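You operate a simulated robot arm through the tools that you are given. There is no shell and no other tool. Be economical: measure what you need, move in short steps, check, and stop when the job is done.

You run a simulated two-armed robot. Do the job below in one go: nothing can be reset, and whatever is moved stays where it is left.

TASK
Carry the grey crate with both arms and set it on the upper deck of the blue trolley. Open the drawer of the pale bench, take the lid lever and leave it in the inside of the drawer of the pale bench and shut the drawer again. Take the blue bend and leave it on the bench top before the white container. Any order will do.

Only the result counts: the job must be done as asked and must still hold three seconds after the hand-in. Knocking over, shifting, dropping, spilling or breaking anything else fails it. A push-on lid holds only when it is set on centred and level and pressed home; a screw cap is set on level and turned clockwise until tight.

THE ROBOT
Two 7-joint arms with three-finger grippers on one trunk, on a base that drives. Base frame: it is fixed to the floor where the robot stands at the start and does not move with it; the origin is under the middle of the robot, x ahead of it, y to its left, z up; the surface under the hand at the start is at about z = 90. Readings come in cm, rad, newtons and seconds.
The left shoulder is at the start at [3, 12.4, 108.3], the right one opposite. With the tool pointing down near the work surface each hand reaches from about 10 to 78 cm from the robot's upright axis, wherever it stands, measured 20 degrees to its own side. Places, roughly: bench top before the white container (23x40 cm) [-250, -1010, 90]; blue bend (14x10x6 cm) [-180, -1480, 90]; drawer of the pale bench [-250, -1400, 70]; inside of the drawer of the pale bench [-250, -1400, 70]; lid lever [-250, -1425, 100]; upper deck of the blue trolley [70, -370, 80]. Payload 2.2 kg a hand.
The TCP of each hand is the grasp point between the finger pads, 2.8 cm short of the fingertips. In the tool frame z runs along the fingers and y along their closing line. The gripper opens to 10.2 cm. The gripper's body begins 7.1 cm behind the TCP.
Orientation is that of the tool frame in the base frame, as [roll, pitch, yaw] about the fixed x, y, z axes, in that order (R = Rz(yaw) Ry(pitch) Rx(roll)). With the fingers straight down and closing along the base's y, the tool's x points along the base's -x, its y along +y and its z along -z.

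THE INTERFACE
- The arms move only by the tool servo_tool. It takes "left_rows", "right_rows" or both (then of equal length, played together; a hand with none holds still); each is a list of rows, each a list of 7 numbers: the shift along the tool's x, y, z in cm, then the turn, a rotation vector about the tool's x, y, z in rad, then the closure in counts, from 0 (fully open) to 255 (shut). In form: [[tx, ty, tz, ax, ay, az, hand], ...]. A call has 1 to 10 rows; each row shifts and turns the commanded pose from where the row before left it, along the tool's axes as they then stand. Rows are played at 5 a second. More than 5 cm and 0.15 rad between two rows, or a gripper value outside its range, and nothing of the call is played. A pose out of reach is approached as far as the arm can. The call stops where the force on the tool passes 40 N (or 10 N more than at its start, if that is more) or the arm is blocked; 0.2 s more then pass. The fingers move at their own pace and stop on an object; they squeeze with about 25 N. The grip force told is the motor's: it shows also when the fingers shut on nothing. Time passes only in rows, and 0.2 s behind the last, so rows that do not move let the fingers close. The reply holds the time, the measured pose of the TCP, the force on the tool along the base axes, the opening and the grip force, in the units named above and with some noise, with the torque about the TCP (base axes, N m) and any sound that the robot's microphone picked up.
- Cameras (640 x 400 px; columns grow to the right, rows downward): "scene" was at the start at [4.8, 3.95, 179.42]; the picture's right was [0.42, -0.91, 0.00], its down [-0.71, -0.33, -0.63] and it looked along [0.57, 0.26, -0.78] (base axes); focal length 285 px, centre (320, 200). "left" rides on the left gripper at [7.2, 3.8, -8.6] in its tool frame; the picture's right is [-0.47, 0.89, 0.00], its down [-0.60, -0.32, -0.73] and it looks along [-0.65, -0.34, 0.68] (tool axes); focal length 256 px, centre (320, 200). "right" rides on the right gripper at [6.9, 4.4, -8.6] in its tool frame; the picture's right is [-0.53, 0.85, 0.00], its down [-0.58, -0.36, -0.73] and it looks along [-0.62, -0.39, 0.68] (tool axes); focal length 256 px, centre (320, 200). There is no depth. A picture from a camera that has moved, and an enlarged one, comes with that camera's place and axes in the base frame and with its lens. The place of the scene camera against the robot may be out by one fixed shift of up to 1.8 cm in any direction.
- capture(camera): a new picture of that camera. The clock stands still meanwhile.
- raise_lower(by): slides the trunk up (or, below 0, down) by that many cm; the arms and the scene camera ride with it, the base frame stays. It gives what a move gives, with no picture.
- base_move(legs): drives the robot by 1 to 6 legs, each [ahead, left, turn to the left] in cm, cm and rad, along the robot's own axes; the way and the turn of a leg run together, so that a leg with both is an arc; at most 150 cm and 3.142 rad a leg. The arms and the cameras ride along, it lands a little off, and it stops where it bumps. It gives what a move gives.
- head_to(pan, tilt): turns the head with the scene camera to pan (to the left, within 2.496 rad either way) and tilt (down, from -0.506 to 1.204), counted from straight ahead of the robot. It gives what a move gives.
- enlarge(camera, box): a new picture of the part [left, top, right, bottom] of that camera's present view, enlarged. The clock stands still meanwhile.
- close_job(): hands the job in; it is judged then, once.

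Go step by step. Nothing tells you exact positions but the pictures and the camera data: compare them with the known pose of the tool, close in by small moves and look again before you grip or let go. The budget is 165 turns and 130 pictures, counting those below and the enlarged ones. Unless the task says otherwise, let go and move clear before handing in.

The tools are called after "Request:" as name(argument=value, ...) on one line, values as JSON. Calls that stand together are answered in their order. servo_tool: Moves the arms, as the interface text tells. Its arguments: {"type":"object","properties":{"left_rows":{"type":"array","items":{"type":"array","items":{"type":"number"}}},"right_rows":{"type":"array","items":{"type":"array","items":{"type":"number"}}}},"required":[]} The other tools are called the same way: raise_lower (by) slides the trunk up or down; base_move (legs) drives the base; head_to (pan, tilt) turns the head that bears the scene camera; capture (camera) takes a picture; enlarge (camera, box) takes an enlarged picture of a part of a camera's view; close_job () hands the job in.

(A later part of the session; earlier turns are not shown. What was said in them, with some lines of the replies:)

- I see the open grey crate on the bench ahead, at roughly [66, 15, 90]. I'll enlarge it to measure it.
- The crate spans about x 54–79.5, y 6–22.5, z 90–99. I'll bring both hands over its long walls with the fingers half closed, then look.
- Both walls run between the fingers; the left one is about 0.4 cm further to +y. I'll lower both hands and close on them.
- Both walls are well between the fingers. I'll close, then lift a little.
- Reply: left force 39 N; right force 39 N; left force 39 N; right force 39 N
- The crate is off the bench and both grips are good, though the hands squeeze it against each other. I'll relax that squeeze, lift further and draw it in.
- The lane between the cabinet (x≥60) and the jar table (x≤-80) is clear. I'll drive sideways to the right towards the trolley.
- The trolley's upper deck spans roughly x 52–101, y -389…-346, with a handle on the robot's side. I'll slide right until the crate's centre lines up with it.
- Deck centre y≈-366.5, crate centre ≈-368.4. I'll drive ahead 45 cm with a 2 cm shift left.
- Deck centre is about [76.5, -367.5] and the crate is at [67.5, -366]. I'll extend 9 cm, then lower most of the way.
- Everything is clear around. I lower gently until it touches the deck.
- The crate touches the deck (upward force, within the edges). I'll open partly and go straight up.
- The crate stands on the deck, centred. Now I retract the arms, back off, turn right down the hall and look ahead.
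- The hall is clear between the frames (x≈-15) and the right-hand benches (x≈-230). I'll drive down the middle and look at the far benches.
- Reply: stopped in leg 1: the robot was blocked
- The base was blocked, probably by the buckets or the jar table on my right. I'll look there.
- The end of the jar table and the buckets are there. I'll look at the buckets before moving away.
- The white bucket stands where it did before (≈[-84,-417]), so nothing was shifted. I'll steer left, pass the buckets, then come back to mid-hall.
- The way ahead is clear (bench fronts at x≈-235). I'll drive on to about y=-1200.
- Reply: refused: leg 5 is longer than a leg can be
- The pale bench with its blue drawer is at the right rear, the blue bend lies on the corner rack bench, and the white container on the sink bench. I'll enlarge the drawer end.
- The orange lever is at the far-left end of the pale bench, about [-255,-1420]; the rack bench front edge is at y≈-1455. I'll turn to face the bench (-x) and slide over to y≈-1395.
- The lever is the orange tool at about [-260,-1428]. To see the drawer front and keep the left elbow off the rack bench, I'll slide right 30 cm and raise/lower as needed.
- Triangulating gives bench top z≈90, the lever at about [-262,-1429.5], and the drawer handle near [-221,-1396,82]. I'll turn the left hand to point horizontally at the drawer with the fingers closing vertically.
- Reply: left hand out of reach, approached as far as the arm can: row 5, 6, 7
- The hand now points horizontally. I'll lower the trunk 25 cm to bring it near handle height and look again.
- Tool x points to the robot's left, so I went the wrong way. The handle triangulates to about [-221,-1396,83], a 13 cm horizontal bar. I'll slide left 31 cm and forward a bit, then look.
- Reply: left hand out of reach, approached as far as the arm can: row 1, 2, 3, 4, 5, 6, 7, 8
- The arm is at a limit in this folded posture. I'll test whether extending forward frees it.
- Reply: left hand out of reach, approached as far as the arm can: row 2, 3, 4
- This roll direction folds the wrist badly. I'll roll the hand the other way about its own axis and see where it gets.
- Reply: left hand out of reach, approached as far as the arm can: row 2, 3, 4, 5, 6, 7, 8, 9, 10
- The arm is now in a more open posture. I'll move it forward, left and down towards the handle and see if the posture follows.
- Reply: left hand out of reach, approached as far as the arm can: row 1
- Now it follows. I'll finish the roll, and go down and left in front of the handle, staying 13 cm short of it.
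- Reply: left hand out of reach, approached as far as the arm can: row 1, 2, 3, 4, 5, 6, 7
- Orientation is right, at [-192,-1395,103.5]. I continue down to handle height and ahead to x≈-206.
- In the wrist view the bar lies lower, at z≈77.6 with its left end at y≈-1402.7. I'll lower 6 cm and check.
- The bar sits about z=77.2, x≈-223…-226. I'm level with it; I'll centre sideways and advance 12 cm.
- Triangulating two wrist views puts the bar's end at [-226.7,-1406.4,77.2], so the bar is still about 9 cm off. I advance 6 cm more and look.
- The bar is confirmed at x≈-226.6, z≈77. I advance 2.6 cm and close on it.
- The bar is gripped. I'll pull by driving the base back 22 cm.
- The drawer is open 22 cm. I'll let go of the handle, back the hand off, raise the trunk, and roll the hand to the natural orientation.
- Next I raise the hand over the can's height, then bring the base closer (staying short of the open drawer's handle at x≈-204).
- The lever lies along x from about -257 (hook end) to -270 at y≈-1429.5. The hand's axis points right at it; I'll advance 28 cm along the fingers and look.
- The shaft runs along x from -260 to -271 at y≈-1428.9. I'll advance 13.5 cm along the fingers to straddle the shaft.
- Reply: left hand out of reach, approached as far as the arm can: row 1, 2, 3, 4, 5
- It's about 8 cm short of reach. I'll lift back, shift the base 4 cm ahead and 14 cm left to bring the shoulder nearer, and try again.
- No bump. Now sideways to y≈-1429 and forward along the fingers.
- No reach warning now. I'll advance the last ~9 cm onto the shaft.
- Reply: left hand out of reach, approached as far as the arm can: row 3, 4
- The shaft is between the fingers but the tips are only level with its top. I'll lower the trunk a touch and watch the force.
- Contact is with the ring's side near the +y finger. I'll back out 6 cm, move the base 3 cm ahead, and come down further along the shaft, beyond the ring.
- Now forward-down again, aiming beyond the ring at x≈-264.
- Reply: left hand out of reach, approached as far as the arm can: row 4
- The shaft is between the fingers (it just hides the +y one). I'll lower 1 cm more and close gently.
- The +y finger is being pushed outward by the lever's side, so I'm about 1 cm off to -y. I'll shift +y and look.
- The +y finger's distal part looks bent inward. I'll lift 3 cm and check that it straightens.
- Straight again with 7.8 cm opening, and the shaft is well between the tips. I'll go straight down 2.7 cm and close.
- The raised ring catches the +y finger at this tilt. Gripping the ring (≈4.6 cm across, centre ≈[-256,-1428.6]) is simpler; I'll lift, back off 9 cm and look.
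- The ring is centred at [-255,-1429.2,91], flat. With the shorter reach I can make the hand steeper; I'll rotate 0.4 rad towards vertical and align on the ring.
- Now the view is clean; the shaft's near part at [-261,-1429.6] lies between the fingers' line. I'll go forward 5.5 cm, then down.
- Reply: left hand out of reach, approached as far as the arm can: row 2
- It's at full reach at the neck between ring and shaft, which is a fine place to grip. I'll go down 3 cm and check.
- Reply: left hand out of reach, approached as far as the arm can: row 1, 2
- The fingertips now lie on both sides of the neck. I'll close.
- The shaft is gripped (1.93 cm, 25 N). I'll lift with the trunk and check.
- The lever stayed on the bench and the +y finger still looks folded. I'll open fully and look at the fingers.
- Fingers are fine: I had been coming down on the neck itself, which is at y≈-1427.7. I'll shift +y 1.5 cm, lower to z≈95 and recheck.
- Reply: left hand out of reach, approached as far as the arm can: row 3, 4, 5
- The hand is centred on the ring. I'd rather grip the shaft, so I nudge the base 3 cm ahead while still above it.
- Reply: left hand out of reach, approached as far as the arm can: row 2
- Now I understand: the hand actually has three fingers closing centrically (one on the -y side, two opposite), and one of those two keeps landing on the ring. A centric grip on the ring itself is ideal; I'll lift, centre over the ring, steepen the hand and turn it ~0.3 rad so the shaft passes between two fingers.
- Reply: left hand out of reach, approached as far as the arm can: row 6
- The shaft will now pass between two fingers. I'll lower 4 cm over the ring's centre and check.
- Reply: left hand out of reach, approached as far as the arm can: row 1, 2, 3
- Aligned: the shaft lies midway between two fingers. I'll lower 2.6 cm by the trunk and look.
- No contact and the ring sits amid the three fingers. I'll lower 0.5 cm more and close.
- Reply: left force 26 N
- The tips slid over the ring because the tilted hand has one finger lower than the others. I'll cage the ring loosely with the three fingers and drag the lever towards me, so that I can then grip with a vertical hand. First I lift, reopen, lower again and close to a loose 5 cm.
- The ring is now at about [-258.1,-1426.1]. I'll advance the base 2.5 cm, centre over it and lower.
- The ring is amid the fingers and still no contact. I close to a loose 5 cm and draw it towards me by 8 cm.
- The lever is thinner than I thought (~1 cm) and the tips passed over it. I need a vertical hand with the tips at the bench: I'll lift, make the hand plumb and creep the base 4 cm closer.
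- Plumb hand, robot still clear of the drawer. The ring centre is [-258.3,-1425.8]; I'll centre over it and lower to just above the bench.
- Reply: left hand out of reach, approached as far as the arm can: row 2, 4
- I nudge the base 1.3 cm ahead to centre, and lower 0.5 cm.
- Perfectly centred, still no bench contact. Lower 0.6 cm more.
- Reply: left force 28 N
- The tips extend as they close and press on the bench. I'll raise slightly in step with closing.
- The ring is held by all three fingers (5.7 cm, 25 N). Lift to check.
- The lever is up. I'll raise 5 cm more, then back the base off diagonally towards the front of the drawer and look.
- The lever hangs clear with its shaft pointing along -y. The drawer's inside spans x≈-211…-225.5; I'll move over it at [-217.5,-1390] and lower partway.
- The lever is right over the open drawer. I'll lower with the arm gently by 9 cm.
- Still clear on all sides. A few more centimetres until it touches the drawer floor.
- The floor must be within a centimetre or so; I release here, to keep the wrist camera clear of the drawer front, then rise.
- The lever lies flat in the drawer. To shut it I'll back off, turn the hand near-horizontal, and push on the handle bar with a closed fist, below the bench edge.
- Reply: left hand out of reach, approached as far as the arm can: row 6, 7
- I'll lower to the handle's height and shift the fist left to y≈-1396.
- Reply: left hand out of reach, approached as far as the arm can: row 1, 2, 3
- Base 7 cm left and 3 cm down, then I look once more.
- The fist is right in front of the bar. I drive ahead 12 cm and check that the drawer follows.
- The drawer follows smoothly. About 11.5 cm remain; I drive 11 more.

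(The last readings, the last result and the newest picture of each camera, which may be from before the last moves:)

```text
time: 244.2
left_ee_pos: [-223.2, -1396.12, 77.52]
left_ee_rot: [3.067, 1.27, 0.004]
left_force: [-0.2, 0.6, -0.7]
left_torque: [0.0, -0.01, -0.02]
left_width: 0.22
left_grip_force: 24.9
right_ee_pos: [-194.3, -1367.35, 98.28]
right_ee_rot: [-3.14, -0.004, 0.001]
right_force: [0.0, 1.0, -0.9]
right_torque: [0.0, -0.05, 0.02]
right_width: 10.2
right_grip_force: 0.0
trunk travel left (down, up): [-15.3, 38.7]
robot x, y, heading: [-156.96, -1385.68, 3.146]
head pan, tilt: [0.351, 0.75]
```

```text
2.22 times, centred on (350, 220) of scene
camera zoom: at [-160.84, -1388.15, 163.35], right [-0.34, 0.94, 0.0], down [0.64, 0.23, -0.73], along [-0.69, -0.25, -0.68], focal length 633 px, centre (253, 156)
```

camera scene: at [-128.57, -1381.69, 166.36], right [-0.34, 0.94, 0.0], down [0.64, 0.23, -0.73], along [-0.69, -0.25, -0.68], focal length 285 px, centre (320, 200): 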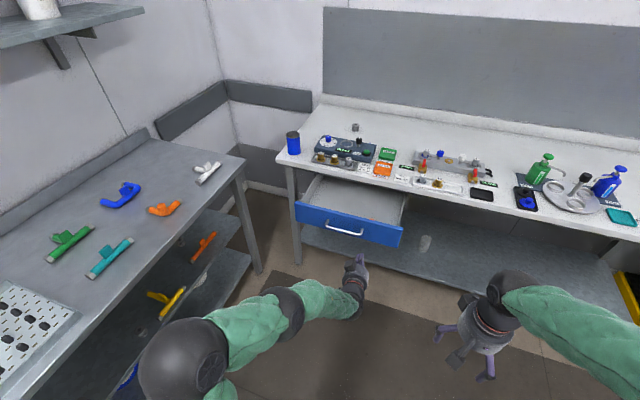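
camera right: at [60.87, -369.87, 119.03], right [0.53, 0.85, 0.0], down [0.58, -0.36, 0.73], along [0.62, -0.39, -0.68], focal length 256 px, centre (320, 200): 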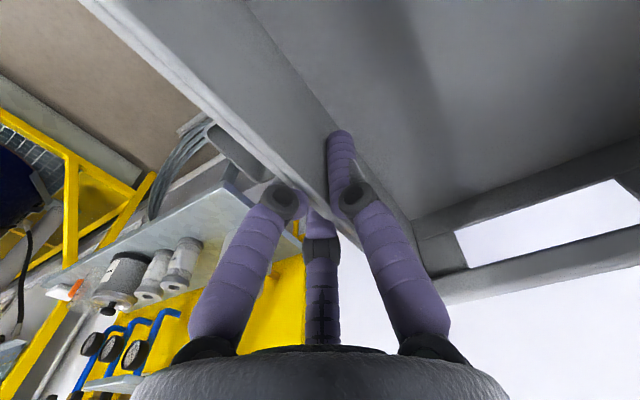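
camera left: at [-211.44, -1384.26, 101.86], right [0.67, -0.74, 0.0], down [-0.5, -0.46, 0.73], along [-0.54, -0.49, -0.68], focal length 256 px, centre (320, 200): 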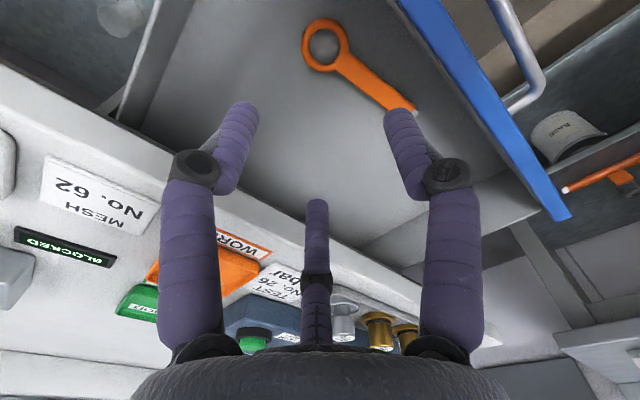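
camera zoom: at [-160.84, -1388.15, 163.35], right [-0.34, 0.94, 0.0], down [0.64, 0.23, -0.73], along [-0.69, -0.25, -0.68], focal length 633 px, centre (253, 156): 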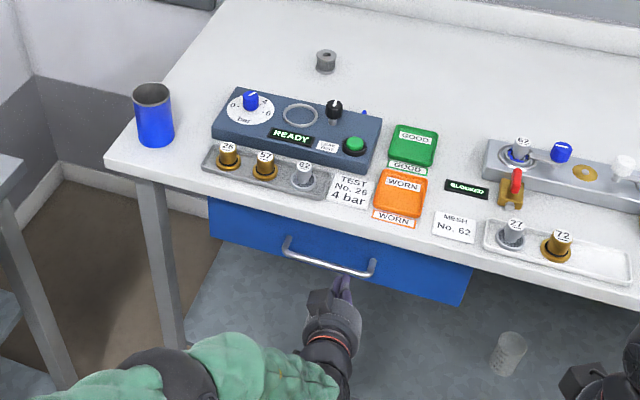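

Almost shut. I push on with the base in small amounts and watch the force.

Request:
base_move(legs=[[1.5, 0, 0]])

Request:
base_move(legs=[[1.5, 0, 0]])

Request:
enlarge(camera="scene", box=[240, 130, 460, 310])

```text
time: 245.1
left_ee_pos: [-224.45, -1396.07, 77.49]
left_ee_rot: [3.064, 1.272, -0.001]
left_force: [1.0, 0.3, 0.1]
left_torque: [-0.01, 0.04, 0.0]
left_width: 0.22
left_grip_force: 25.0
right_ee_pos: [-195.59, -1367.35, 98.4]
right_ee_rot: [-3.141, -0.003, 0.002]
right_force: [-0.8, -0.2, -0.3]
right_torque: [-0.03, 0.03, 0.01]
right_width: 10.19
right_grip_force: 0.2
trunk travel left (down, up): [-15.3, 38.7]
robot x, y, heading: [-158.49, -1385.6, 3.142]
head pan, tilt: [0.351, 0.75]
stopped in leg 1: the force on the tool passed its limit at 67 N (the readings are from after the stop); the commanded pose is now the measured one
```

```text
time: 245.9
left_ee_pos: [-224.61, -1395.99, 77.5]
left_ee_rot: [3.061, 1.275, -0.002]
left_force: [22.4, -1.2, 14.9]
left_torque: [0.28, 0.3, -0.08]
left_width: 0.2
left_grip_force: 25.5
right_ee_pos: [-195.99, -1367.37, 98.35]
right_ee_rot: [-3.14, -0.001, 0.0]
right_force: [0.3, -0.2, 0.0]
right_torque: [0.0, 0.04, -0.02]
right_width: 10.18
right_grip_force: 0.0
trunk travel left (down, up): [-15.3, 38.7]
robot x, y, heading: [-158.71, -1386.32, -3.139]
head pan, tilt: [0.351, 0.75]
stopped in leg 1: the force on the tool passed its limit at 59 N (the readings are from after the stop); the commanded pose is now the measured one
```

```text
2.22 times, centred on (350, 220) of scene
camera zoom: at [-162.28, -1388.17, 163.37], right [-0.34, 0.94, 0.0], down [0.64, 0.23, -0.73], along [-0.69, -0.25, -0.68], focal length 633 px, centre (253, 156)
```

zoom: 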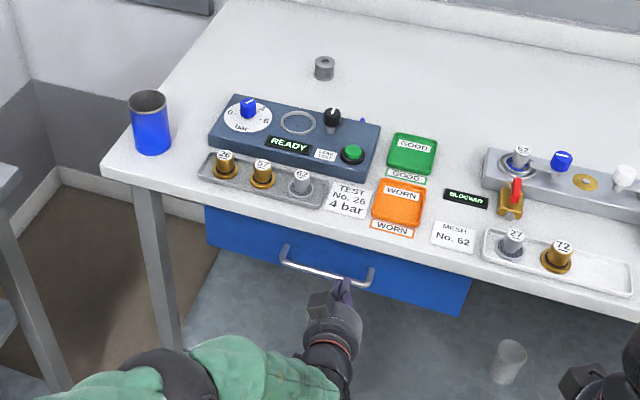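

The drawer is shut (hard stop). Now I back off, raise, and bring the left hand to its plain downward posture before going for the blue bend.

Request:
base_move(legs=[[-35, -40, 0]])

Request:
raise_lower(by=32)

Request:
servo_tool(left_rows=[[0, 0, 0, 0, 0.149, 0, 200], [0, 0, 0, 0, 0.149, 0, 150], [0, 0, 0, 0, 0.149, 0, 100], [0, 0, 0, 0, 0.149, 0, 60], [0, 0, 0, 0, 0.149, 0, 0], [0, 0, 0, 0, 0.149, 0, 0], [0, 0, 0, 0, 0.149, 0, 0], [0, 0, 0, 0, 0.149, 0, 0], [0, 0, 0, 0, 0.08, 0, 0]])

Request:
base_move(legs=[[0, 0, 1.5708]])

Request:
head_to(pan=-0.3, tilt=0.75)

Request:
capture(camera="scene")

```text
time: 249.0
left_ee_pos: [-189.94, -1355.7, 77.44]
left_ee_rot: [3.061, 1.273, -0.009]
left_force: [1.0, -0.3, -0.5]
left_torque: [0.01, 0.0, 0.01]
left_width: 0.25
left_grip_force: 25.2
right_ee_pos: [-161.11, -1327.11, 98.19]
right_ee_rot: [-3.141, -0.002, -0.004]
right_force: [-0.2, 0.5, -0.5]
right_torque: [-0.02, 0.01, -0.01]
right_width: 10.21
right_grip_force: 0.1
trunk travel left (down, up): [-15.3, 38.7]
robot x, y, heading: [-123.96, -1345.78, 3.136]
head pan, tilt: [0.351, 0.75]
```

```text
time: 252.2
left_ee_pos: [-189.92, -1355.66, 109.3]
left_ee_rot: [3.062, 1.269, -0.006]
left_force: [-1.2, -0.9, -0.5]
left_torque: [-0.01, -0.03, -0.04]
left_width: 0.2
left_grip_force: 25.2
right_ee_pos: [-161.1, -1327.28, 130.25]
right_ee_rot: [3.141, -0.002, -0.005]
right_force: [0.4, -0.2, -0.2]
right_torque: [0.0, 0.01, -0.01]
right_width: 10.21
right_grip_force: 0.1
trunk travel left (down, up): [-47.3, 6.7]
robot x, y, heading: [-124.21, -1346.35, 3.135]
head pan, tilt: [0.351, 0.75]
```

```text
time: 254.2
left_ee_pos: [-189.93, -1355.62, 109.37]
left_ee_rot: [3.119, -0.003, 0.068]
left_force: [0.4, 0.4, 0.2]
left_torque: [0.04, -0.01, -0.02]
left_width: 10.19
left_grip_force: 0.0
right_ee_pos: [-161.1, -1327.27, 130.19]
right_ee_rot: [-3.141, -0.003, -0.005]
right_force: [-0.9, 0.2, 0.5]
right_torque: [0.02, -0.01, 0.05]
right_width: 10.19
right_grip_force: 0.0
trunk travel left (down, up): [-47.3, 6.7]
robot x, y, heading: [-123.6, -1346.35, 3.136]
head pan, tilt: [0.351, 0.75]
```

```text
time: 258.4
left_ee_pos: [-114.48, -1412.23, 109.4]
left_ee_rot: [3.118, 0.0, 1.637]
left_force: [-0.3, -0.2, -0.4]
left_torque: [-0.03, 0.01, 0.01]
left_width: 10.2
left_grip_force: 0.2
right_ee_pos: [-142.92, -1383.32, 130.17]
right_ee_rot: [-3.141, -0.003, 1.563]
right_force: [0.4, 0.6, -0.3]
right_torque: [0.01, 0.0, 0.04]
right_width: 10.2
right_grip_force: 0.1
trunk travel left (down, up): [-47.3, 6.7]
robot x, y, heading: [-123.74, -1345.64, -1.583]
head pan, tilt: [0.351, 0.75]
```

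```text
time: 259.4
left_ee_pos: [-114.63, -1412.16, 109.38]
left_ee_rot: [3.119, 0.0, 1.636]
left_force: [0.5, -0.3, -0.1]
left_torque: [0.01, 0.04, 0.02]
left_width: 10.19
left_grip_force: 0.0
right_ee_pos: [-142.84, -1383.22, 130.27]
right_ee_rot: [-3.141, -0.004, 1.56]
right_force: [0.4, -0.8, -0.9]
right_torque: [0.01, -0.04, -0.02]
right_width: 10.22
right_grip_force: 0.0
trunk travel left (down, up): [-47.3, 6.7]
robot x, y, heading: [-123.87, -1345.94, -1.582]
head pan, tilt: [-0.3, 0.75]
```

```text
23 pictures are left
camera scene: at [-125.45, -1350.29, 195.36], right [-0.95, 0.3, 0.0], down [0.21, 0.65, -0.73], along [-0.22, -0.7, -0.68], focal length 285 px, centre (320, 200)
```

scene: 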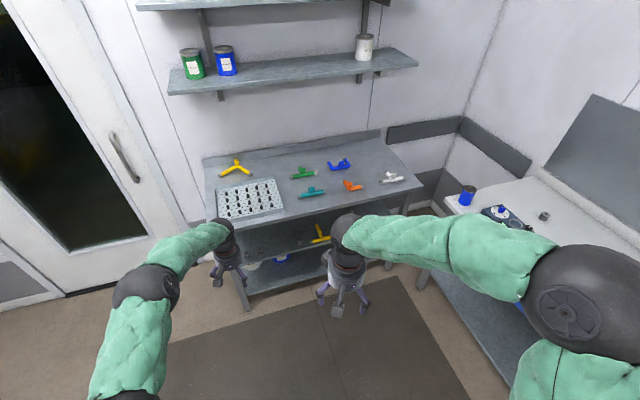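

The blue bend lies at about [-179,-1483] under the wall shelf. I'll retract the left hand, lower the right one, and drive up so that it is ~68 cm ahead of me on the right arm's side.

Request:
servo_tool(left_rows=[[4.5, 0, 0, 0, 0, 0, 0], [4.5, 0, 0, 0, 0, 0, 0], [4.5, 0, 0, 0, 0, 0, 0], [4.5, 0, 0, 0, 0, 0, 0], [4.5, 0, 0, 0, 0, 0, 0]], right_rows=[[0, 0, 4, 0, 0, 0, 0], [0, 0, 4, 0, 0, 0, 0], [0, 0, 4, 0, 0, 0, 0], [0, 0, 4, 0, 0, 0, 0], [0, 0, 4, 0, 0, 0, 0]])

Request:
base_move(legs=[[66, -34, 0.012]])

Request:
capture(camera="scene")

```text
time: 260.6
left_ee_pos: [-116.05, -1389.64, 109.7]
left_ee_rot: [3.118, -0.003, 1.635]
left_force: [-0.3, -0.4, 0.0]
left_torque: [-0.01, -0.01, -0.01]
left_width: 10.19
left_grip_force: 0.1
right_ee_pos: [-142.98, -1383.13, 110.35]
right_ee_rot: [3.141, -0.004, 1.562]
right_force: [0.3, 0.0, -0.2]
right_torque: [-0.01, -0.01, 0.0]
right_width: 10.19
right_grip_force: 0.1
trunk travel left (down, up): [-47.3, 6.7]
robot x, y, heading: [-123.61, -1346.3, -1.576]
head pan, tilt: [-0.3, 0.75]
```

```text
time: 264.6
left_ee_pos: [-149.64, -1456.37, 109.45]
left_ee_rot: [3.12, -0.001, 1.645]
left_force: [-0.2, 0.2, 0.1]
left_torque: [0.01, 0.02, 0.0]
left_width: 10.2
left_grip_force: 0.0
right_ee_pos: [-176.44, -1450.12, 110.38]
right_ee_rot: [3.141, -0.005, 1.573]
right_force: [0.0, -0.3, 0.3]
right_torque: [0.01, -0.01, -0.03]
right_width: 10.21
right_grip_force: 0.2
trunk travel left (down, up): [-47.3, 6.7]
robot x, y, heading: [-157.61, -1412.79, -1.568]
head pan, tilt: [-0.3, 0.75]
```

```text
22 pictures are left
camera scene: at [-159.4, -1417.09, 195.36], right [-0.96, 0.3, 0.0], down [0.2, 0.65, -0.73], along [-0.22, -0.7, -0.68], focal length 285 px, centre (320, 200)
```

scene: 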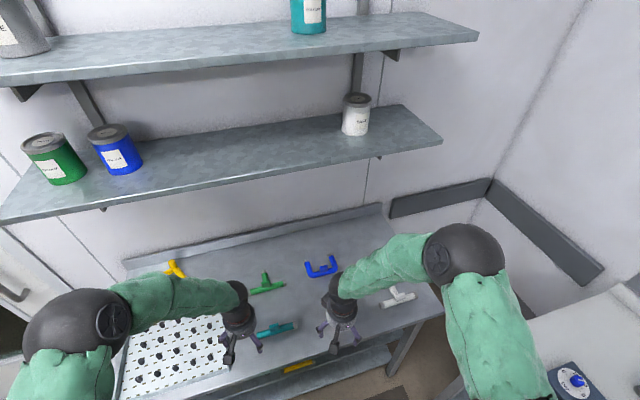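

I take the right wrist camera's view to see the bend's shape.

Request:
servo_tool(right_rows=[[-4, 0, 0, 0, 0, 0, 0], [-4, 0, 0, 0, 0, 0, 0], [-4, 0, 0, 0, 0, 0, 0], [-4, 0, 0, 0, 0, 0, 0], [-4, 0, 0, 0, 0, 0, 0]])

Request:
capture(camera="right")

Request:
enlarge(camera="scene", box=[250, 230, 410, 330])

```text
time: 265.9
left_ee_pos: [-149.52, -1456.53, 109.54]
left_ee_rot: [3.119, -0.003, 1.646]
left_force: [-0.8, -0.8, 0.2]
left_torque: [0.03, 0.04, 0.0]
left_width: 10.17
left_grip_force: 0.2
right_ee_pos: [-176.43, -1470.32, 110.02]
right_ee_rot: [3.141, -0.007, 1.573]
right_force: [0.3, 0.4, -0.1]
right_torque: [0.02, -0.01, -0.04]
right_width: 10.2
right_grip_force: 0.0
trunk travel left (down, up): [-47.3, 6.7]
robot x, y, heading: [-158.14, -1412.6, -1.569]
head pan, tilt: [-0.3, 0.75]
```

```text
21 pictures are left
camera right: at [-172.15, -1463.38, 118.7], right [0.85, -0.53, 0.0], down [-0.36, -0.58, 0.73], along [-0.39, -0.61, -0.69], focal length 256 px, centre (320, 200)
```

right: 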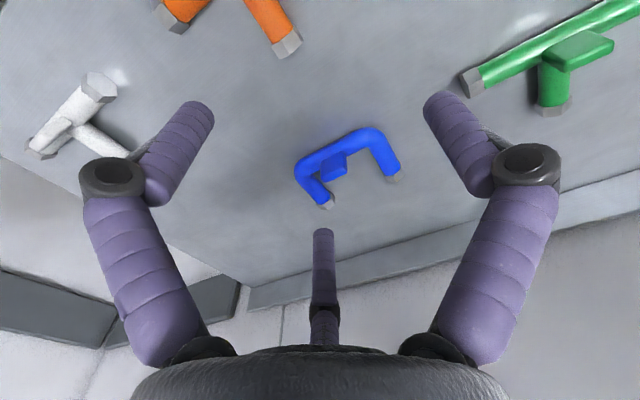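

```text
4.00 times, centred on (330, 280) of scene
camera zoom: at [-159.36, -1417.26, 195.35], right [-0.96, 0.3, 0.0], down [0.2, 0.65, -0.73], along [-0.22, -0.7, -0.68], focal length 1139 px, centre (280, -120)
```

zoom: 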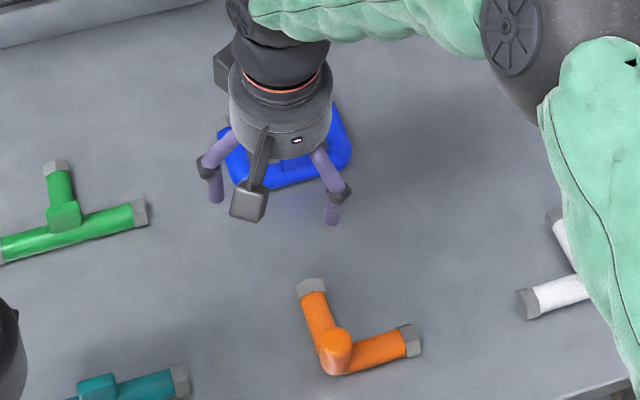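

The bend is a U lying with its bar along x at y≈-1480.7 and an upright stub in the middle at about [-180.8,-1480.5]. I'll centre the open right hand over the stub at z≈101 and check.

Request:
servo_tool(right_rows=[[-3.4, -1.5, 0, 0, 0, 0, 60], [-3.4, -1.5, 0, 0, 0, 0, 60], [-3.4, -1.4, 0, 0, 0, 0, 60], [0, 0, 4, 0, 0, 0, 60], [0, 0, 4, 0, 0, 0, 60], [0, 0, 0, 0, 0, 0, 60]])

Request:
capture(camera="right")

```text
time: 267.2
left_ee_pos: [-149.52, -1456.31, 109.58]
left_ee_rot: [3.12, 0.001, 1.646]
left_force: [-1.1, 0.7, 1.0]
left_torque: [-0.04, 0.02, -0.02]
left_width: 10.22
left_grip_force: 0.0
right_ee_pos: [-180.79, -1480.22, 102.32]
right_ee_rot: [3.141, -0.004, 1.572]
right_force: [0.8, 0.6, -0.3]
right_torque: [-0.02, -0.03, 0.05]
right_width: 7.81
right_grip_force: 0.1
trunk travel left (down, up): [-47.3, 6.7]
robot x, y, heading: [-157.78, -1413.29, -1.576]
head pan, tilt: [-0.3, 0.75]
```

```text
19 pictures are left
camera right: at [-176.45, -1473.42, 110.99], right [0.85, -0.53, 0.0], down [-0.36, -0.58, 0.73], along [-0.39, -0.62, -0.68], focal length 256 px, centre (320, 200)
```

right: 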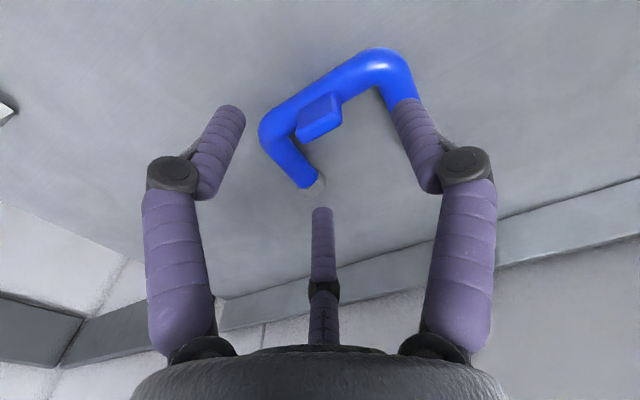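

The stub is centred under the hand. I'll lower 6 cm and close on it, then look.

Request:
servo_tool(right_rows=[[0, 0, 2, 0, 0, 0, 60], [0, 0, 2, 0, 0, 0, 60], [0, 0, 1.5, 0, 0, 0, 60], [0, 0, 0.5, 0, 0, 0, 60], [0, 0, 0, 0, 0, 0, 130], [0, 0, 0, 0, 0, 0, 180], [0, 0, 0, 0, 0, 0, 220], [0, 0, 0, 0, 0, 0, 255], [0, 0, 0, 0, 0, 0, 255]])

Request:
capture(camera="right")

```text
time: 269.2
left_ee_pos: [-149.61, -1456.42, 109.63]
left_ee_rot: [3.118, -0.001, 1.646]
left_force: [-0.2, 0.0, 0.4]
left_torque: [-0.01, 0.05, 0.0]
left_width: 10.22
left_grip_force: 0.0
right_ee_pos: [-180.75, -1480.3, 96.23]
right_ee_rot: [3.141, -0.004, 1.573]
right_force: [0.6, -0.9, 0.3]
right_torque: [-0.02, -0.02, 0.0]
right_width: 1.54
right_grip_force: 25.0
trunk travel left (down, up): [-47.3, 6.7]
robot x, y, heading: [-157.7, -1412.85, -1.576]
head pan, tilt: [-0.3, 0.75]
```

```text
18 pictures are left
camera right: at [-176.33, -1473.43, 104.88], right [0.85, -0.53, 0.0], down [-0.36, -0.58, 0.73], along [-0.39, -0.62, -0.68], focal length 256 px, centre (320, 200)
```

right: 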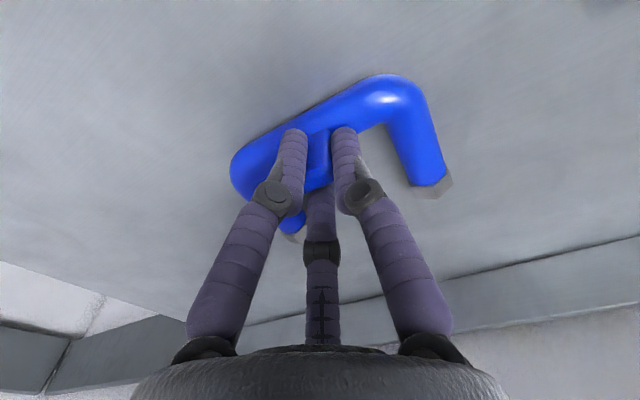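

The stub is gripped from three sides. I'll lift 8 cm and check.

Request:
servo_tool(right_rows=[[0, 0, -1, 0, 0, 0, 255], [0, 0, -2, 0, 0, 0, 255], [0, 0, -2.5, 0, 0, 0, 255], [0, 0, -2.5, 0, 0, 0, 255], [0, 0, 0, 0, 0, 0, 255]])

Request:
capture(camera="right")

```text
time: 270.4
left_ee_pos: [-149.55, -1456.35, 109.55]
left_ee_rot: [3.116, 0.001, 1.648]
left_force: [0.0, -0.9, -0.1]
left_torque: [0.0, -0.01, 0.0]
left_width: 10.2
left_grip_force: 0.1
right_ee_pos: [-180.71, -1480.43, 104.3]
right_ee_rot: [-3.14, -0.005, 1.572]
right_force: [-0.6, 0.4, -1.9]
right_torque: [0.04, -0.01, 0.01]
right_width: 1.5
right_grip_force: 25.4
trunk travel left (down, up): [-47.3, 6.7]
robot x, y, heading: [-157.54, -1412.64, -1.569]
head pan, tilt: [-0.3, 0.75]
```

```text
17 pictures are left
camera right: at [-176.44, -1473.61, 112.95], right [0.85, -0.53, 0.0], down [-0.36, -0.58, 0.73], along [-0.39, -0.62, -0.69], focal length 256 px, centre (320, 200)
```

right: 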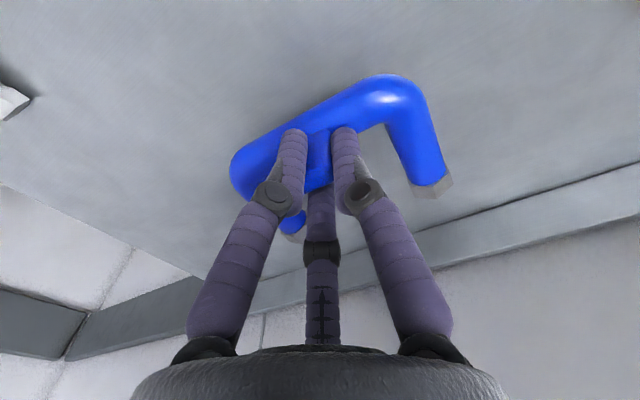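

The bend hangs securely. I'll raise and retract it, then back the robot down the hall the way it came to y≈-1010 and turn to face the sink bench.

Request:
servo_tool(right_rows=[[0, 0, -4, 0, 0, 0, 255], [0, 0, -4, 0, 0, 0, 255], [4, 0, 0, 0, 0, 0, 255], [4, 0, 0, 0, 0, 0, 255], [4, 0, 0, 0, 0, 0, 255], [4, 0, 0, 0, 0, 0, 255], [4, 0, 0, 0, 0, 0, 255], [0, 0, 0, 0, 0, 0, 255]])

Request:
base_move(legs=[[-60, 20, 0], [-145, 0, 0], [-145, 0, 0], [-50, 0, 0], [0, 0, -1.5708]])

Request:
head_to(pan=-0.1, tilt=0.7)

Request:
capture(camera="scene")

```text
time: 272.2
left_ee_pos: [-149.71, -1456.5, 109.43]
left_ee_rot: [3.116, -0.002, 1.646]
left_force: [0.6, -1.1, -0.7]
left_torque: [0.05, -0.02, 0.01]
left_width: 10.2
left_grip_force: 0.2
right_ee_pos: [-180.86, -1460.41, 112.18]
right_ee_rot: [-3.141, -0.005, 1.573]
right_force: [0.6, -0.2, -2.2]
right_torque: [0.08, -0.05, 0.02]
right_width: 1.49
right_grip_force: 25.3
trunk travel left (down, up): [-47.3, 6.7]
robot x, y, heading: [-158.11, -1412.79, -1.573]
head pan, tilt: [-0.3, 0.75]
```

```text
time: 295.6
left_ee_pos: [-182.72, -1023.77, 109.54]
left_ee_rot: [3.118, 0.0, 0.077]
left_force: [-0.6, 0.7, 0.2]
left_torque: [0.0, -0.03, 0.01]
left_width: 10.22
left_grip_force: 0.2
right_ee_pos: [-186.83, -992.43, 112.33]
right_ee_rot: [-3.141, -0.003, 0.004]
right_force: [0.3, -0.7, -2.7]
right_torque: [-0.02, -0.04, 0.0]
right_width: 1.48
right_grip_force: 24.6
trunk travel left (down, up): [-47.3, 6.7]
robot x, y, heading: [-139.16, -1015.56, -3.136]
head pan, tilt: [-0.3, 0.75]
```

```text
time: 296.3
left_ee_pos: [-182.7, -1023.74, 109.57]
left_ee_rot: [3.118, 0.0, 0.077]
left_force: [-0.3, 0.3, -0.3]
left_torque: [0.03, -0.01, -0.02]
left_width: 10.19
left_grip_force: 0.1
right_ee_pos: [-186.75, -992.46, 112.27]
right_ee_rot: [3.141, -0.003, 0.002]
right_force: [0.3, 0.1, -2.1]
right_torque: [0.03, -0.01, 0.01]
right_width: 1.46
right_grip_force: 25.3
trunk travel left (down, up): [-47.3, 6.7]
robot x, y, heading: [-139.36, -1015.22, -3.141]
head pan, tilt: [-0.099, 0.7]
```

```text
16 pictures are left
camera scene: at [-143.78, -1013.89, 195.78], right [0.1, 1.0, 0.0], down [0.64, -0.06, -0.76], along [-0.76, 0.08, -0.64], focal length 285 px, centre (320, 200)
```

scene: 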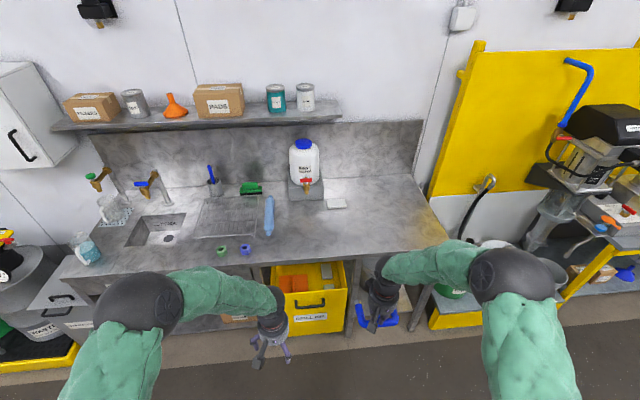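

The free patch before the white container is around [-248,-1007]. I'll drive 40 cm ahead and 14 left, then extend the bend over it.

Request:
base_move(legs=[[40, 14, 0]])

Request:
servo_tool(right_rows=[[-4.5, 0, 0, 0, 0, 0, 255], [-4.5, 0, 0, 0, 0, 0, 255], [-4.5, 0, 0, 0, 0, 0, 255], [-4.5, 0, 0, 0, 0, 0, 255], [0, 0, 0, 0, 0, 0, 255]])

Request:
capture(camera="scene")

Request:
capture(camera="right")

```text
time: 299.0
left_ee_pos: [-223.26, -1038.39, 109.59]
left_ee_rot: [3.116, -0.001, 0.087]
left_force: [-0.1, 0.3, 0.3]
left_torque: [-0.03, 0.03, 0.0]
left_width: 10.18
left_grip_force: 0.0
right_ee_pos: [-227.55, -1007.19, 112.23]
right_ee_rot: [-3.141, -0.003, 0.013]
right_force: [0.5, 0.1, -2.3]
right_torque: [-0.04, -0.07, 0.02]
right_width: 1.48
right_grip_force: 24.9
trunk travel left (down, up): [-47.3, 6.7]
robot x, y, heading: [-179.79, -1029.5, -3.129]
head pan, tilt: [-0.099, 0.7]
```

```text
time: 300.2
left_ee_pos: [-223.09, -1038.4, 109.66]
left_ee_rot: [3.117, -0.002, 0.085]
left_force: [0.7, -0.1, -0.2]
left_torque: [-0.03, 0.01, -0.03]
left_width: 10.2
left_grip_force: 0.1
right_ee_pos: [-245.33, -1007.36, 112.2]
right_ee_rot: [3.142, -0.002, 0.013]
right_force: [-0.3, -0.2, -2.6]
right_torque: [0.0, -0.07, 0.0]
right_width: 1.5
right_grip_force: 24.8
trunk travel left (down, up): [-47.3, 6.7]
robot x, y, heading: [-179.38, -1029.8, -3.134]
head pan, tilt: [-0.099, 0.7]
```

```text
15 pictures are left
camera scene: at [-184.14, -1028.16, 195.79], right [0.09, 1.0, 0.0], down [0.64, -0.06, -0.77], along [-0.76, 0.07, -0.64], focal length 285 px, centre (320, 200)
```

scene: 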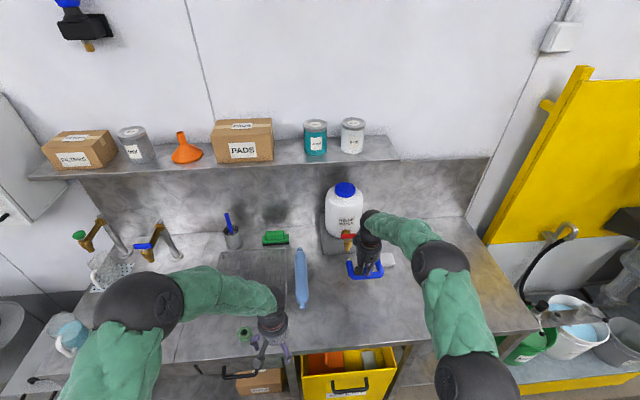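

```text
14 pictures are left
camera right: at [-238.48, -1011.61, 120.84], right [-0.52, -0.85, 0.0], down [-0.58, 0.36, 0.73], along [-0.62, 0.38, -0.68], focal length 256 px, centre (320, 200)
```

right: 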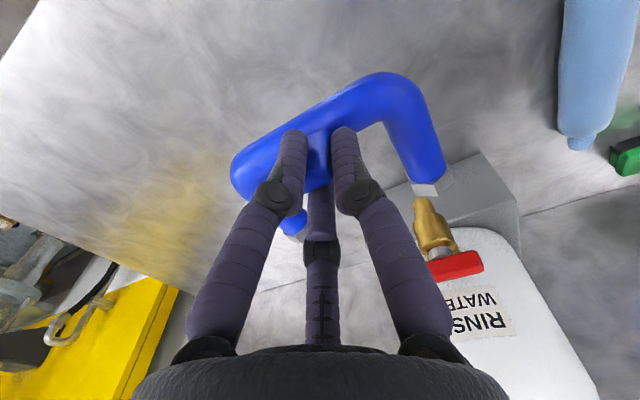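

Clear patch below; the tap and spray bottle are well away. I shift back 1.5 cm and lower to just above the bench.

Request:
servo_tool(right_rows=[[1.5, 0, 2, 0, 0, 0, 255], [0, 0, 3, 0, 0, 0, 255], [0, 0, 3, 0, 0, 0, 255], [0, 0, 3, 0, 0, 0, 255], [0, 0, 2, 0, 0, 0, 255], [0, 0, 1.2, 0, 0, 0, 255], [0, 0, 0, 0, 0, 0, 255]])

Request:
servo_tool(right_rows=[[0, 0, 0.4, 0, 0, 0, 255], [0, 0, 0.4, 0, 0, 0, 255], [0, 0, 0.3, 0, 0, 0, 255], [0, 0, 0.3, 0, 0, 0, 255], [0, 0, 0, 0, 0, 0, 255]])

Request:
capture(camera="right")

```text
time: 301.8
left_ee_pos: [-223.17, -1038.42, 109.53]
left_ee_rot: [3.118, 0.0, 0.085]
left_force: [0.3, 0.5, 0.6]
left_torque: [0.0, -0.01, -0.03]
left_width: 10.19
left_grip_force: 0.1
right_ee_pos: [-243.92, -1007.09, 97.83]
right_ee_rot: [-3.141, -0.004, 0.014]
right_force: [0.0, -0.5, -2.0]
right_torque: [-0.01, -0.01, 0.02]
right_width: 1.51
right_grip_force: 25.0
trunk travel left (down, up): [-47.3, 6.7]
robot x, y, heading: [-179.83, -1029.7, -3.133]
head pan, tilt: [-0.099, 0.7]
```

```text
time: 303.0
left_ee_pos: [-223.14, -1038.5, 109.6]
left_ee_rot: [3.117, -0.002, 0.086]
left_force: [0.1, -0.4, -0.2]
left_torque: [0.0, 0.01, 0.01]
left_width: 10.18
left_grip_force: 0.0
right_ee_pos: [-243.91, -1007.28, 96.53]
right_ee_rot: [3.142, -0.003, 0.012]
right_force: [0.6, 0.9, -2.1]
right_torque: [-0.03, -0.05, 0.0]
right_width: 1.49
right_grip_force: 25.3
trunk travel left (down, up): [-47.3, 6.7]
robot x, y, heading: [-179.74, -1029.38, -3.13]
head pan, tilt: [-0.099, 0.7]
```

```text
13 pictures are left
camera right: at [-237.02, -1011.59, 105.23], right [-0.52, -0.85, 0.0], down [-0.58, 0.36, 0.73], along [-0.62, 0.38, -0.68], focal length 256 px, centre (320, 200)
```

right: 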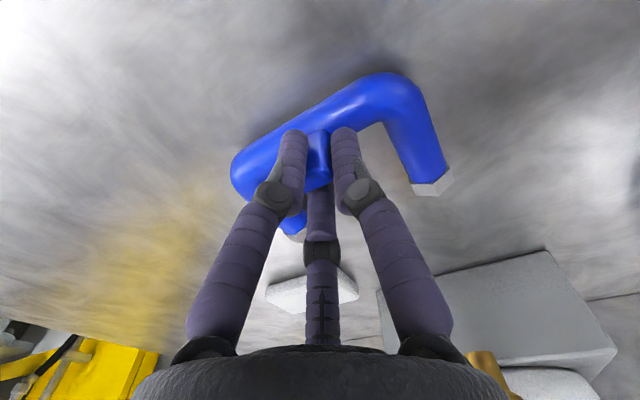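

Nearly down; I continue in small steps until contact.

Request:
servo_tool(right_rows=[[0, 0, 0.25, 0, 0, 0, 255], [0, 0, 0.25, 0, 0, 0, 255], [0, 0, 0, 0, 0, 0, 255]])

Request:
servo_tool(right_rows=[[0, 0, 0.2, 0, 0, 0, 255], [0, 0, 0.2, 0, 0, 0, 255], [0, 0, 0, 0, 0, 0, 255]])

```text
time: 303.8
left_ee_pos: [-223.11, -1038.48, 109.68]
left_ee_rot: [3.12, 0.0, 0.086]
left_force: [-1.1, 0.5, -0.3]
left_torque: [-0.03, -0.01, 0.0]
left_width: 10.2
left_grip_force: 0.1
right_ee_pos: [-243.96, -1007.24, 96.23]
right_ee_rot: [-3.139, -0.001, 0.012]
right_force: [2.2, 0.7, 9.7]
right_torque: [-0.09, 0.12, -0.04]
right_width: 1.49
right_grip_force: 25.3
trunk travel left (down, up): [-47.3, 6.7]
robot x, y, heading: [-179.72, -1029.77, -3.129]
head pan, tilt: [-0.099, 0.7]
```

```text
time: 304.6
left_ee_pos: [-223.03, -1038.61, 109.67]
left_ee_rot: [3.118, 0.003, 0.086]
left_force: [-0.3, 0.6, 0.1]
left_torque: [-0.02, 0.01, 0.01]
left_width: 10.2
left_grip_force: 0.1
right_ee_pos: [-243.99, -1007.3, 95.95]
right_ee_rot: [-3.139, 0.001, 0.013]
right_force: [0.7, 1.1, 23.5]
right_torque: [0.27, 0.15, 0.01]
right_width: 1.47
right_grip_force: 24.7
trunk travel left (down, up): [-47.3, 6.7]
robot x, y, heading: [-179.73, -1029.6, -3.13]
head pan, tilt: [-0.099, 0.7]
```

It rests on the bench. I'll ease the pressure, open, and rise clear.

Request:
servo_tool(right_rows=[[0, 0, -0.3, 0, 0, 0, 255], [0, 0, 0, 0, 0, 0, 200], [0, 0, 0, 0, 0, 0, 130], [0, 0, 0, 0, 0, 0, 110], [0, 0, 0, 0, 0, 0, 110], [0, 0, -2, 0, 0, 0, 110], [0, 0, -4, 0, 0, 0, 110], [0, 0, -4, 0, 0, 0, 110], [0, 0, -4, 0, 0, 0, 110]])

Request:
base_move(legs=[[-45, 0, 0]])

Request:
capture(camera="scene")

```text
time: 306.6
left_ee_pos: [-223.18, -1038.47, 109.49]
left_ee_rot: [3.119, 0.002, 0.085]
left_force: [1.0, 0.0, 0.6]
left_torque: [0.0, 0.02, -0.01]
left_width: 10.2
left_grip_force: 0.0
right_ee_pos: [-243.8, -1007.68, 110.04]
right_ee_rot: [3.141, -0.005, 0.014]
right_force: [0.9, 1.0, -0.3]
right_torque: [0.06, 0.01, -0.04]
right_width: 5.81
right_grip_force: 0.0
trunk travel left (down, up): [-47.3, 6.7]
robot x, y, heading: [-179.88, -1029.51, -3.134]
head pan, tilt: [-0.099, 0.7]
```

```text
time: 309.3
left_ee_pos: [-178.25, -1037.89, 109.55]
left_ee_rot: [3.118, 0.0, 0.088]
left_force: [0.0, 0.5, 1.1]
left_torque: [0.01, 0.01, 0.02]
left_width: 10.2
left_grip_force: 0.1
right_ee_pos: [-199.08, -1007.07, 110.11]
right_ee_rot: [3.141, -0.002, 0.013]
right_force: [0.0, 0.1, 0.8]
right_torque: [0.02, 0.0, 0.0]
right_width: 5.81
right_grip_force: 0.0
trunk travel left (down, up): [-47.3, 6.7]
robot x, y, heading: [-134.79, -1028.9, -3.126]
head pan, tilt: [-0.099, 0.7]
```

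```text
12 pictures are left
camera scene: at [-139.42, -1027.66, 195.78], right [0.09, 1.0, 0.0], down [0.64, -0.06, -0.76], along [-0.76, 0.07, -0.64], focal length 285 px, centre (320, 200)
```

scene: 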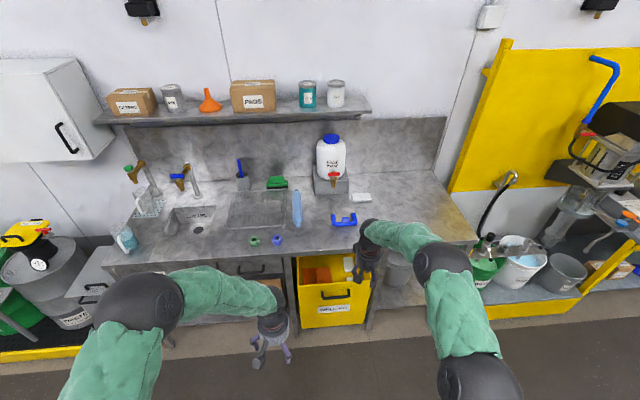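

The bend stands before the white container, the drawer is shut with the lever inside, and the crate is on the trolley's upper deck. Both hands are clear, so I'm handing in.

Request:
close_job()

```text
The job is handed in.
```

I carried out all three parts and handed the job in; the tool confirmed only that it was received, with no verdict on the result.

- **Grey crate:** it stands near the middle of the blue trolley's upper deck, carried there with both arms.
- **Lid lever:** it lies flat inside the drawer of the pale bench. I pushed the drawer shut until it hit its stop, but did not reopen it to look.
- **Blue bend:** it lies on the bench top just in front of the white container.

On the way the base touched something near the jar table and was stopped. The white bucket there measured in the same place to within about 2 cm. I saw nothing else out of place, though I did not check the table itself closely.
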